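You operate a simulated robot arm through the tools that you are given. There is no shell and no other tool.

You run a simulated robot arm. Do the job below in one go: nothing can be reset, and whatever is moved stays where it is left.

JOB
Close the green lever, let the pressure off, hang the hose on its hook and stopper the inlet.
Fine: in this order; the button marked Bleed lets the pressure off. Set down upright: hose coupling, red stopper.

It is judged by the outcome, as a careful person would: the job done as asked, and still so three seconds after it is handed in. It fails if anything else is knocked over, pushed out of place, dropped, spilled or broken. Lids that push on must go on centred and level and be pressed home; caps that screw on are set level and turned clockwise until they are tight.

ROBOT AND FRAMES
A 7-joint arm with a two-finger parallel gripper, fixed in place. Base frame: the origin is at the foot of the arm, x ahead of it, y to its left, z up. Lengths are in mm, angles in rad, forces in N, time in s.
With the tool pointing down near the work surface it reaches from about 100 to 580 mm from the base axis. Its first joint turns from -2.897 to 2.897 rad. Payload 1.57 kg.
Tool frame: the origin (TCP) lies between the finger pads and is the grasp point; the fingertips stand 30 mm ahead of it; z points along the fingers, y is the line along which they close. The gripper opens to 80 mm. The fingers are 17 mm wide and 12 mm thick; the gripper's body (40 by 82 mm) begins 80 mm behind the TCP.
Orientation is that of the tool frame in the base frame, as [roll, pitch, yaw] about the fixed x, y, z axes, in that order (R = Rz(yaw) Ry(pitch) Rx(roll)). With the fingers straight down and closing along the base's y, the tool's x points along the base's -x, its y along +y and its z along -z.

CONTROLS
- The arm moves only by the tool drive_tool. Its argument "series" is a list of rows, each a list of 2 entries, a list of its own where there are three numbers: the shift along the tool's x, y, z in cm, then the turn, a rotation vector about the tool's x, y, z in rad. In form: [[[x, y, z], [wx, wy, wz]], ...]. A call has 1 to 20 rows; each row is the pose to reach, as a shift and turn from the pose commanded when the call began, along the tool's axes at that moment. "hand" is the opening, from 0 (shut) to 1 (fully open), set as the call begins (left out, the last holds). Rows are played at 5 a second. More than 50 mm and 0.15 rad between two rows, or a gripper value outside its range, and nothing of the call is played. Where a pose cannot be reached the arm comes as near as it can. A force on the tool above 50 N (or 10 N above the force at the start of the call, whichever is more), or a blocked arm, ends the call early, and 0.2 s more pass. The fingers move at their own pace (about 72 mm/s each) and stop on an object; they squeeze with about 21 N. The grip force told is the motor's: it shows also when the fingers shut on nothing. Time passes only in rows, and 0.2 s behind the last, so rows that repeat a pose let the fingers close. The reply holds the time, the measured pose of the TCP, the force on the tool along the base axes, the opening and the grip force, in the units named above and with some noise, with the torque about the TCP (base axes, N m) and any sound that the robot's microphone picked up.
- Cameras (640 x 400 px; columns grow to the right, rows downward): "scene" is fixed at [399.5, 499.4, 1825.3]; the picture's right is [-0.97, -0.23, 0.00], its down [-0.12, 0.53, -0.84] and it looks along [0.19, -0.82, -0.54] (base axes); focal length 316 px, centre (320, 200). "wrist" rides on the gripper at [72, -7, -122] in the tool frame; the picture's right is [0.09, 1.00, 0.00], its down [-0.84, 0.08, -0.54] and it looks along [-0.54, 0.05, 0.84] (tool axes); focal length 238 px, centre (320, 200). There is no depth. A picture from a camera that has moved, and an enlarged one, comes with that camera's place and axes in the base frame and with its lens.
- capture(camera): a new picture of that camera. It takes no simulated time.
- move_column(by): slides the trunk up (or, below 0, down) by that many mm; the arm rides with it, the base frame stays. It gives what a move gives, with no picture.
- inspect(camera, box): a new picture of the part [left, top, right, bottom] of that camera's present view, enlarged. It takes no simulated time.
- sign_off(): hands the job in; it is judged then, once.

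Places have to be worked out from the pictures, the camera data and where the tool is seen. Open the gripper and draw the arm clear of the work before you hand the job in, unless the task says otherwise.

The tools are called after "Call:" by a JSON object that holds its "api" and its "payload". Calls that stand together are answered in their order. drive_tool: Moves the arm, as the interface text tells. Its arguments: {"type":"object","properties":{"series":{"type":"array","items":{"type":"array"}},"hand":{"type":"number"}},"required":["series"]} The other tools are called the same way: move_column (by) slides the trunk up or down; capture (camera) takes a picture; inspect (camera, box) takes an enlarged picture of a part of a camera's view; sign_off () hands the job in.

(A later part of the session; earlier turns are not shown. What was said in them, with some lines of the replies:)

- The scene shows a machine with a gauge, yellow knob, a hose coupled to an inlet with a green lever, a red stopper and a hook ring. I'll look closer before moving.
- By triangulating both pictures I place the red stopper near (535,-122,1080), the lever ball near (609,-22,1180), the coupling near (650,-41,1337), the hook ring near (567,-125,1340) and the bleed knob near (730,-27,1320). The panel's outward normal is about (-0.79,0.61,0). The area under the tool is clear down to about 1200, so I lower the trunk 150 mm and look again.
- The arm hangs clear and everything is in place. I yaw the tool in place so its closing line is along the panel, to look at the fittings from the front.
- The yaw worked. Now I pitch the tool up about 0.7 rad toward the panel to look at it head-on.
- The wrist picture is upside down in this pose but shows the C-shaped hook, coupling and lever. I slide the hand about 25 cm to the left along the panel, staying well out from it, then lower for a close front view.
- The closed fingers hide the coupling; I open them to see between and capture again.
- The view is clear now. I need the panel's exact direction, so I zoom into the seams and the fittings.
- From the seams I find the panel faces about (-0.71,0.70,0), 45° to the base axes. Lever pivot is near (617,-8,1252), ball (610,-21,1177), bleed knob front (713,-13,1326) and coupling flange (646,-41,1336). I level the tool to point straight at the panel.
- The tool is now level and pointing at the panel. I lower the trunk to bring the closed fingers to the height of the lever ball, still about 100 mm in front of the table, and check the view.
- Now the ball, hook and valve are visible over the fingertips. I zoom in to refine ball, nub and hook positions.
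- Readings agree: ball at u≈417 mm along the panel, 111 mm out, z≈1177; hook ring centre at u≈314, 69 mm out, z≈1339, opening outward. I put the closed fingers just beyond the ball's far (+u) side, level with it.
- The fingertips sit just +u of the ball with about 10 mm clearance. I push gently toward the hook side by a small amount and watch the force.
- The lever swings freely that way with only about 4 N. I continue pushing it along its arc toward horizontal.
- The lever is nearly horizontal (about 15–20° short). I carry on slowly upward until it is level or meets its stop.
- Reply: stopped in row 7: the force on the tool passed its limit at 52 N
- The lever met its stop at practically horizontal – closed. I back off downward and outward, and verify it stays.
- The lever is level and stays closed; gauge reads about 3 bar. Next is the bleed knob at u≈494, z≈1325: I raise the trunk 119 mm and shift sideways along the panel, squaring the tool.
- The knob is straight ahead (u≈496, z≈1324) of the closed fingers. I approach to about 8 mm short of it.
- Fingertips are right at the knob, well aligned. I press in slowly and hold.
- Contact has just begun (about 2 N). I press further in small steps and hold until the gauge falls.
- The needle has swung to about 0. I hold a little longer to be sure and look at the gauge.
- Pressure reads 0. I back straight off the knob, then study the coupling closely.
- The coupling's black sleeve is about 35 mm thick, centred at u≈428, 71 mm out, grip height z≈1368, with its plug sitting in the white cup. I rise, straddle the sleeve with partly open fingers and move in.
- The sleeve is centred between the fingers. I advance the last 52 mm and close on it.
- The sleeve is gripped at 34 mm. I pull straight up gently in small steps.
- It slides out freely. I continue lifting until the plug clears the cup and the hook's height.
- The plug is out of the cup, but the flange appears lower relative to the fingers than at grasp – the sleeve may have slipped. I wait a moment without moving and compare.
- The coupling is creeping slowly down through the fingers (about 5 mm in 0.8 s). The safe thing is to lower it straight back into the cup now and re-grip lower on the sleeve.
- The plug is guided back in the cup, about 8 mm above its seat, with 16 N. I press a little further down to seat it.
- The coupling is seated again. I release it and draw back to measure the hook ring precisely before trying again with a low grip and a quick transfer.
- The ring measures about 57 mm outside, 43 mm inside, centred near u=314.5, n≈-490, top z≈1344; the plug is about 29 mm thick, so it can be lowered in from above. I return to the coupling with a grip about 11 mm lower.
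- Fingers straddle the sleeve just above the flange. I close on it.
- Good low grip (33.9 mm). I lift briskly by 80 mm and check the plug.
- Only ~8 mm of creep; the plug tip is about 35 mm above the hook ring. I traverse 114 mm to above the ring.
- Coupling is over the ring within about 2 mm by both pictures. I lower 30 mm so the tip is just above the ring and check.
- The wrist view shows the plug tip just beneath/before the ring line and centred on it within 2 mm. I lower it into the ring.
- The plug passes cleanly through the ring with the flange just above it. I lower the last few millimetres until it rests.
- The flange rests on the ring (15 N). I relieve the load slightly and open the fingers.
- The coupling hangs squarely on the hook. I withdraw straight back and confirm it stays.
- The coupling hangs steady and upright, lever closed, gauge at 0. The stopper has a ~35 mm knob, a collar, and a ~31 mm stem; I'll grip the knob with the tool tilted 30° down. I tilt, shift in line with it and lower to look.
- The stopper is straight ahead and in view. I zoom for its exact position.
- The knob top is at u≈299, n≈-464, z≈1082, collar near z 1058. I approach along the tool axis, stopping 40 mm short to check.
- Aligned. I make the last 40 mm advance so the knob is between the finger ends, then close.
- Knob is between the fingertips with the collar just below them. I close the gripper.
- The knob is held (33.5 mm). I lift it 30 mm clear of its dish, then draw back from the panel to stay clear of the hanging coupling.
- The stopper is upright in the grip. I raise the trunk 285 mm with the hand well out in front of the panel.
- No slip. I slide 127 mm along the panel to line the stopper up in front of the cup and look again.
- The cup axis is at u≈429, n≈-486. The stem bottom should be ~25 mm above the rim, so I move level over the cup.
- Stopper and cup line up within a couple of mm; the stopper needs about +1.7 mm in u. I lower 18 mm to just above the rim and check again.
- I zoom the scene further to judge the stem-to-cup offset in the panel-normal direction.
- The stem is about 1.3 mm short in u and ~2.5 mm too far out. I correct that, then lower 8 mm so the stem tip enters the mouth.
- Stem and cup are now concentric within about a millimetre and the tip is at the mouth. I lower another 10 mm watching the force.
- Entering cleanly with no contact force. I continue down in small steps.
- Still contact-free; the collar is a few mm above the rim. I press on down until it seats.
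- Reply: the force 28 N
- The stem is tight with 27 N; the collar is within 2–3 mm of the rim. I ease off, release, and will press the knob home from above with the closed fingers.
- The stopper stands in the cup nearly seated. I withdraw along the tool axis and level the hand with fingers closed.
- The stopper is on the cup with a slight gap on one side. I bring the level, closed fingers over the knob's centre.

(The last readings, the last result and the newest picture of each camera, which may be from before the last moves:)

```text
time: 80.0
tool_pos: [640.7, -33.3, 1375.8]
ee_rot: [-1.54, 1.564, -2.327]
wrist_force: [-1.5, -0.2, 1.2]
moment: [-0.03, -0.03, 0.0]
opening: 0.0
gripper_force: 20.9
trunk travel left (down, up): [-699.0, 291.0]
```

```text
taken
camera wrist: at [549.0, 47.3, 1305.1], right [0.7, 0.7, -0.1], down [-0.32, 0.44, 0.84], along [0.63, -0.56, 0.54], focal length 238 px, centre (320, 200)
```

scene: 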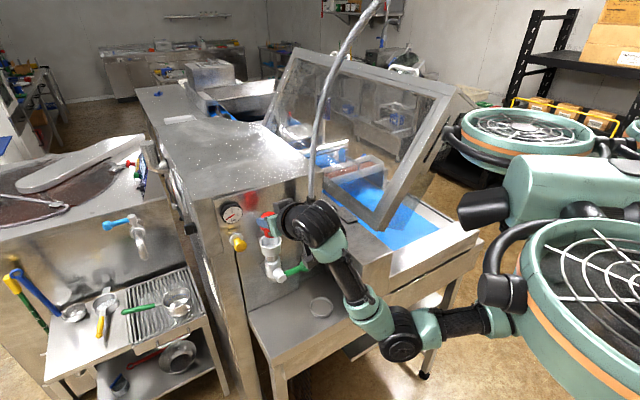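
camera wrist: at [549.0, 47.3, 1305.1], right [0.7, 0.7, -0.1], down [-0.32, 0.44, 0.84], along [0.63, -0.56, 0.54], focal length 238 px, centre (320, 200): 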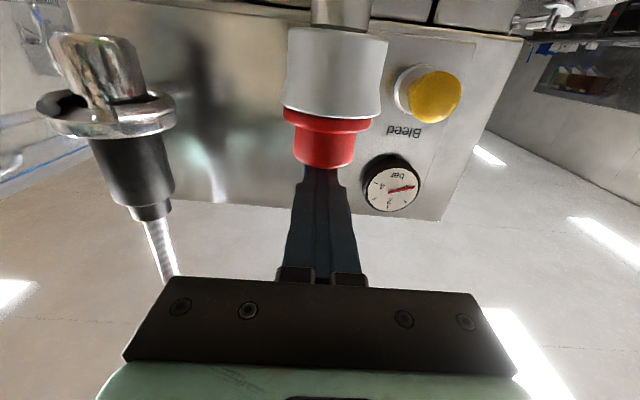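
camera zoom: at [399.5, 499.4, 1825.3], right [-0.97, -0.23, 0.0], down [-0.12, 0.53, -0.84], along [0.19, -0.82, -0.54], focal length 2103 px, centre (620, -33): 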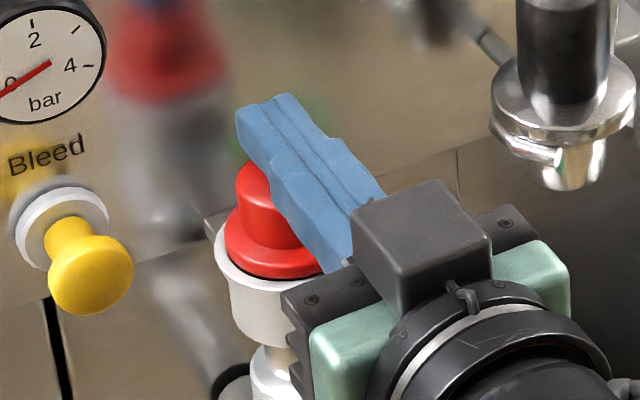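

Fingers are over the knob. I press straight down slowly.

Call:
{"api": "drive_tool", "payload": {"series": [[[0.4, 0, 0], [0, 0, 0]], [[0.8, 0, 0], [0, 0, 0]], [[1.0, 0, 0], [0, 0, 0]], [[1.2, 0, 0], [0, 0, 0]], [[1.4, 0, 0], [0, 0, 0]], [[1.6, 0, 0], [0, 0, 0]], [[1.6, 0, 0], [0, 0, 0]]]}}

Call:
{"api": "inspect", "payload": {"camera": "scene", "box": [245, 205, 305, 265]}}

Call:
{"api": "inspect", "payload": {"camera": "wrist", "box": [260, 0, 400, 180]}}

```text
time: 81.6
tool_pos: [638.1, -32.4, 1369.5]
ee_rot: [0.099, 1.553, -0.682]
wrist_force: [12.7, -2.8, 37.7]
moment: [-0.24, -0.33, 0.17]
opening: 0.0
gripper_force: 21.1
trunk travel left (down, up): [-699.0, 291.0]
```

```text
6.67 times, centred on (275, 235) of scene
camera zoom: at [399.5, 499.4, 1825.3], right [-0.97, -0.23, 0.0], down [-0.12, 0.53, -0.84], along [0.19, -0.82, -0.54], focal length 2103 px, centre (620, -33)
```

zoom: 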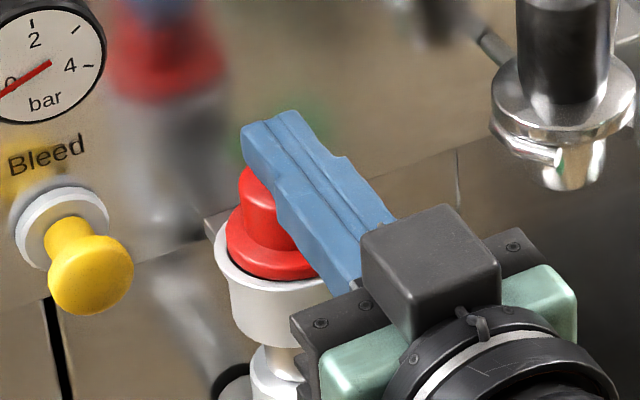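

```text
2.22 times, centred on (330, 90) of wrist
camera zoom: at [548.4, 46.8, 1295.5], right [0.7, 0.71, -0.09], down [-0.34, 0.45, 0.83], along [0.62, -0.55, 0.56], focal length 530 px, centre (298, 444)
```

zoom: 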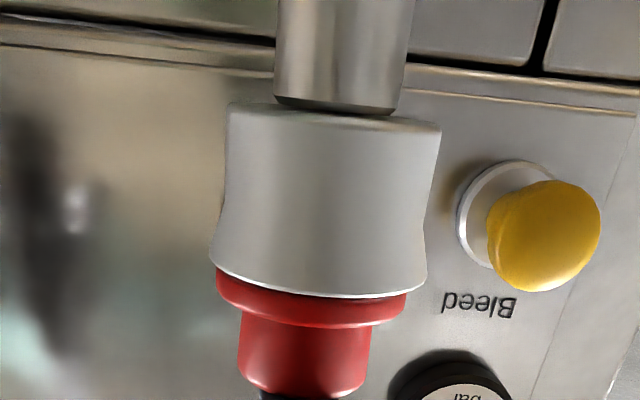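

About 38 N of press so far. I lean in slightly more, then lift off and inspect the fit.

Call:
{"api": "drive_tool", "payload": {"series": [[[0.12, 0, 0], [0, 0, 0]], [[0.24, 0, 0], [0, 0, 0]], [[0.24, 0, 0], [0, 0, 0]]]}}

Call:
{"api": "drive_tool", "payload": {"series": [[[-1.0, 0, 0], [0, 0, 0]], [[-2.0, 0, 0], [0, 0, 0]], [[-3.5, 0, 0], [0, 0, 0]], [[-3.5, 0, -4], [0, 0, 0]], [[-3.5, 0, -8], [0, 0, 0]], [[-1.5, 0, -11], [0, 0, 0]], [[-1.5, 0, -11], [0, 0, 0]]]}}

Call:
{"api": "inspect", "payload": {"camera": "scene", "box": [250, 210, 300, 260]}}

Call:
{"api": "inspect", "payload": {"camera": "wrist", "box": [270, 0, 390, 120]}}

```text
time: 82.4
tool_pos: [638.3, -31.7, 1369.6]
ee_rot: [0.175, 1.544, -0.604]
wrist_force: [13.7, -2.1, 43.0]
moment: [-0.28, -0.36, 0.16]
opening: 0.0
gripper_force: 20.5
trunk travel left (down, up): [-699.0, 291.0]
```

```text
time: 84.0
tool_pos: [564.2, 43.7, 1372.7]
ee_rot: [-1.643, 1.564, -2.429]
wrist_force: [0.8, 0.9, 0.4]
moment: [-0.01, -0.03, 0.02]
opening: 0.0
gripper_force: 21.3
trunk travel left (down, up): [-699.0, 291.0]
```

```text
8.00 times, centred on (275, 235) of scene
camera zoom: at [399.5, 499.4, 1825.3], right [-0.97, -0.23, 0.0], down [-0.12, 0.53, -0.84], along [0.19, -0.82, -0.54], focal length 2524 px, centre (680, -80)
```

zoom: 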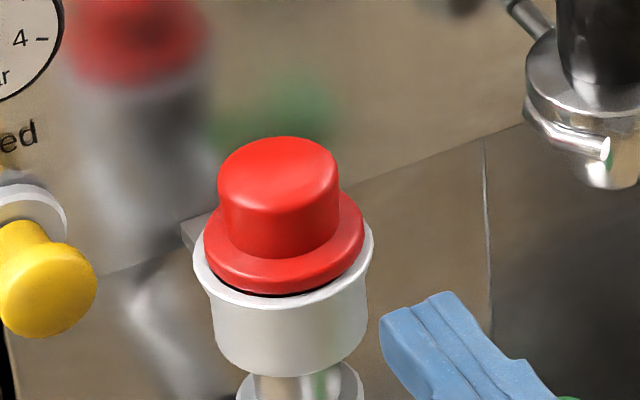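

```text
3.33 times, centred on (330, 60) of wrist
camera zoom: at [472.9, 125.0, 1301.4], right [0.7, 0.7, -0.1], down [-0.32, 0.44, 0.84], along [0.63, -0.56, 0.54], focal length 794 px, centre (287, 667)
```

zoom: 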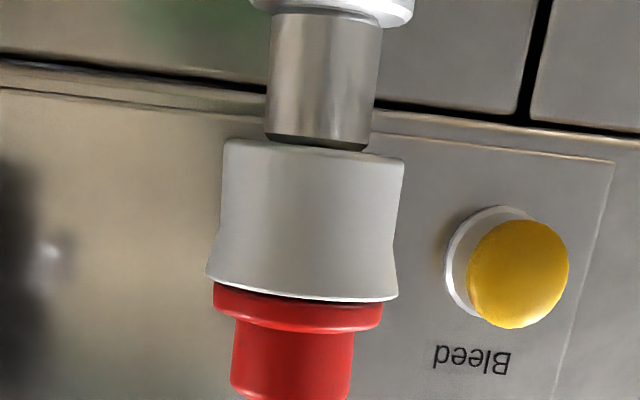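

The stopper looks concentric. I zoom in tightly to check for any remaining gap or tilt.

Call:
{"api": "inspect", "payload": {"camera": "wrist", "box": [295, 70, 345, 120]}}

Call:
{"api": "inspect", "payload": {"camera": "scene", "box": [260, 222, 284, 254]}}

```text
8.00 times, centred on (320, 95) of wrist
camera zoom: at [472.9, 125.0, 1301.4], right [0.7, 0.7, -0.1], down [-0.32, 0.44, 0.84], along [0.63, -0.56, 0.54], focal length 1907 px, centre (320, 1040)
```

zoom: 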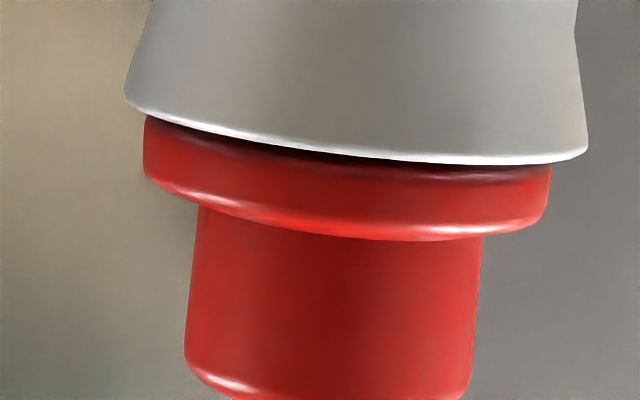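

```text
12.50 times, centred on (272, 238) of scene
camera zoom: at [399.5, 499.4, 1825.3], right [-0.97, -0.23, 0.0], down [-0.12, 0.53, -0.84], along [0.19, -0.82, -0.54], focal length 3944 px, centre (920, -275)
```

zoom: 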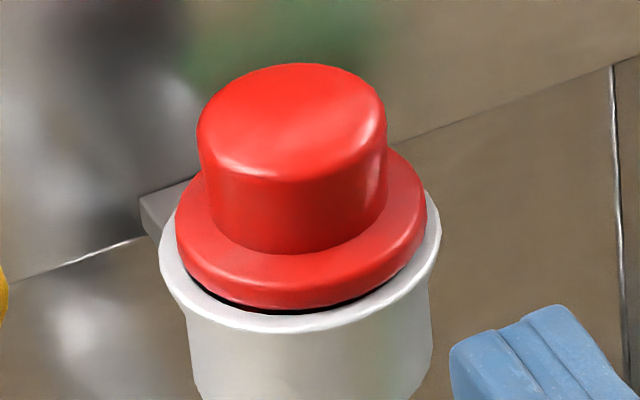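

A thin dark line shows at the front, so I'll check at rim level: I tilt the hand 30° down with fingers open, putting the camera level with the rim, and look between the fingers.

Call:
{"api": "drive_tool", "payload": {"series": [[[0, 0, 0], [0, 0.13, 0]], [[0, 0, 0], [0, 0.26, 0]], [[0, 0, 0], [0, 0.39, 0]], [[0, 0, 0], [0, 0.522, 0]], [[0, 0, 0], [0, 0.522, 0]]], "hand": 1}}

Call:
{"api": "drive_tool", "payload": {"series": [[[1.5, 0, 0.9], [0, 0, 0]], [[3.12, 0, 1.79], [0, 0, 0]], [[3.12, 0, 1.79], [0, 0, 0]]]}}

Call:
{"api": "capture", "payload": {"camera": "wrist"}}

Call:
{"api": "inspect", "payload": {"camera": "wrist", "box": [280, 150, 370, 240]}}

```text
time: 85.2
tool_pos: [564.1, 43.9, 1372.6]
ee_rot: [-3.126, 1.047, 2.369]
wrist_force: [0.9, -0.2, 0.4]
moment: [0.0, -0.02, 0.02]
opening: 80.0
gripper_force: 0.1
trunk travel left (down, up): [-699.0, 291.0]
```

```text
time: 86.0
tool_pos: [564.5, 44.8, 1336.3]
ee_rot: [-3.125, 1.049, 2.367]
wrist_force: [0.8, -0.3, -0.4]
moment: [-0.01, -0.01, -0.02]
opening: 80.0
gripper_force: 0.0
trunk travel left (down, up): [-699.0, 291.0]
```

```text
taken
camera wrist: at [458.6, 139.7, 1335.5], right [0.67, 0.73, -0.09], down [0.02, 0.1, 0.99], along [0.74, -0.67, 0.05], focal length 238 px, centre (320, 200)
```

wrist: 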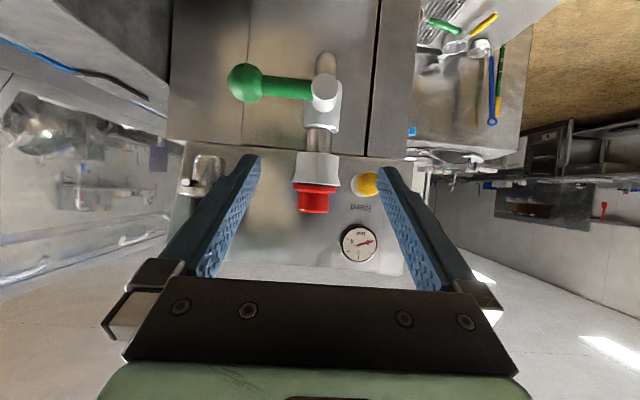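

```text
4.44 times, centred on (325, 195) of wrist
camera zoom: at [458.6, 139.7, 1335.5], right [0.67, 0.73, -0.09], down [0.02, 0.1, 0.99], along [0.74, -0.67, 0.05], focal length 1059 px, centre (298, 222)
```

zoom: 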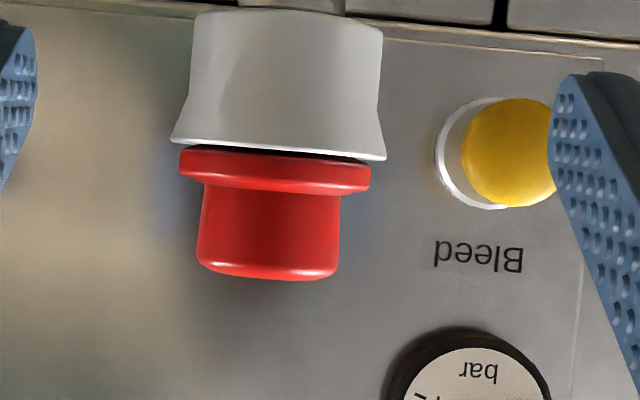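

Call:
{"api": "inspect", "payload": {"camera": "wrist", "box": [300, 170, 345, 215]}}

```text
8.89 times, centred on (322, 192) of wrist
camera zoom: at [458.6, 139.7, 1335.5], right [0.67, 0.73, -0.09], down [0.02, 0.1, 0.99], along [0.74, -0.67, 0.05], focal length 2119 px, centre (298, 267)
```

zoom: 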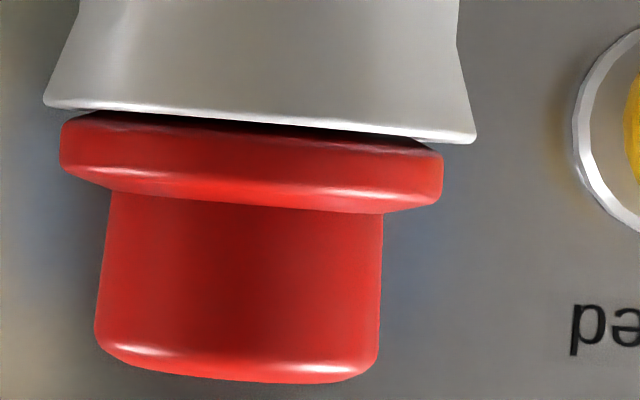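

At rim level the collar sits flush and level on the cup rim, coaxial, having taken 43 N without further movement – it's home. I draw the open hand well clear and do a final check.

Call:
{"api": "drive_tool", "payload": {"series": [[[0, 0, -4], [0, 0, 0]], [[0, 0, -8], [0, 0, 0]], [[0, 0, -12], [0, 0, 0]], [[0, 0, -15], [0, 0, 0]], [[0, 0, -15], [0, 0, 0]]], "hand": 1}}

Call:
{"api": "capture", "payload": {"camera": "scene"}}

Call:
{"api": "inspect", "payload": {"camera": "scene", "box": [200, 180, 350, 330]}}

Call:
{"api": "capture", "payload": {"camera": "wrist"}}

Call:
{"api": "inspect", "payload": {"camera": "scene", "box": [285, 185, 345, 245]}}

```text
time: 87.2
tool_pos: [472.6, 136.3, 1413.3]
ee_rot: [-3.125, 1.05, 2.368]
wrist_force: [-0.4, 0.3, 0.2]
moment: [0.02, 0.02, -0.01]
opening: 80.1
gripper_force: 0.1
trunk travel left (down, up): [-699.0, 291.0]
```

```text
taken
```

scene: 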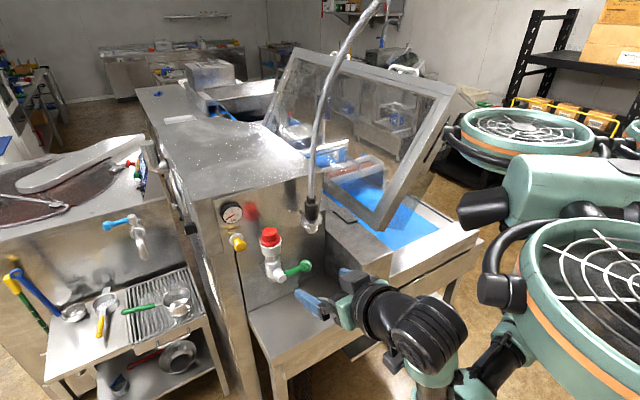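

```text
2.67 times, centred on (275, 255) of scene
camera zoom: at [399.5, 499.4, 1825.3], right [-0.97, -0.23, 0.0], down [-0.12, 0.53, -0.84], along [0.19, -0.82, -0.54], focal length 841 px, centre (440, 53)
```

zoom: 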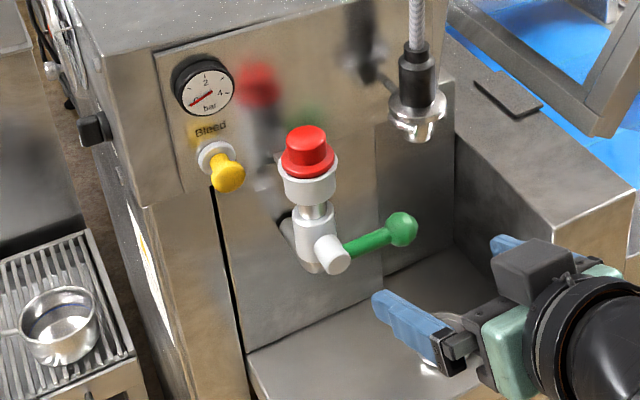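

```text
taken
camera wrist: at [366.9, 231.3, 1411.3], right [0.67, 0.73, -0.09], down [0.02, 0.1, 0.99], along [0.74, -0.67, 0.05], focal length 238 px, centre (320, 200)
```

wrist: 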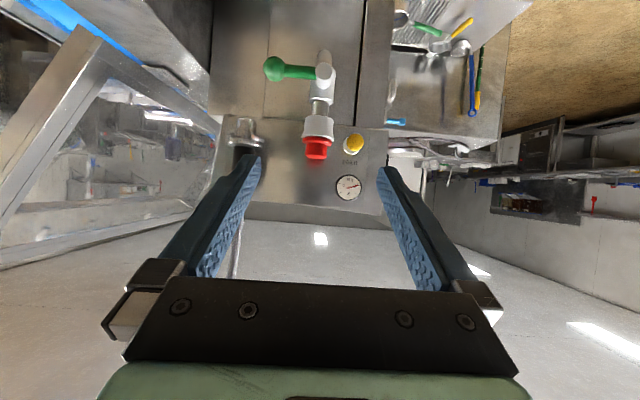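

```text
6.67 times, centred on (315, 215) of scene
camera zoom: at [399.5, 499.4, 1825.3], right [-0.97, -0.23, 0.0], down [-0.12, 0.53, -0.84], along [0.19, -0.82, -0.54], focal length 2103 px, centre (353, 100)
```

zoom: 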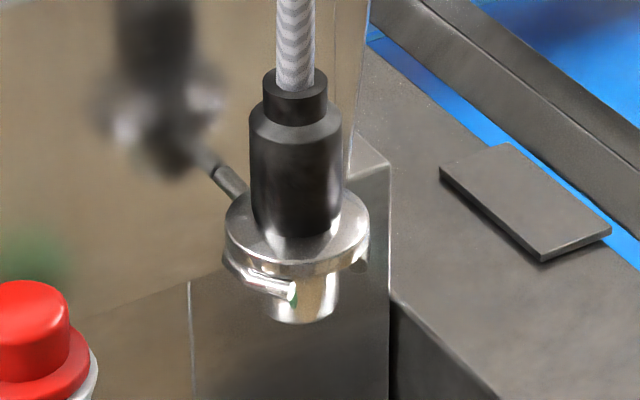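

The lever is level and closed, the gauge reads 0, the coupling hangs upright on its hook and the stopper sits level in the inlet. The arm is clear with the gripper open, so I hand the job in.

Call:
{"api": "sign_off", "payload": {}}

```text
The job is handed in.
```

The job is done in the order you gave and handed in; the result has not come back yet.

- **Green lever:** I pushed it round to horizontal until it met its stop, and it has stayed there.
- **Pressure:** I held the Bleed button in until the gauge fell from about 3 bar to 0.
- **Hose:** The coupling hangs upright on its hook. On the first pull it slipped slowly through the fingers. I put it back in the inlet, gripped it lower and moved it across without dropping it.
- **Inlet:** The red stopper is centred and level in the cup. I pressed it down with about 43 N until it stopped moving. A hairline dark gap of 1 mm or less shows under its collar, which I took to be the rounded edge.

Nothing else looked moved or knocked over in the last pictures. The arm is clear of the work with the gripper open.
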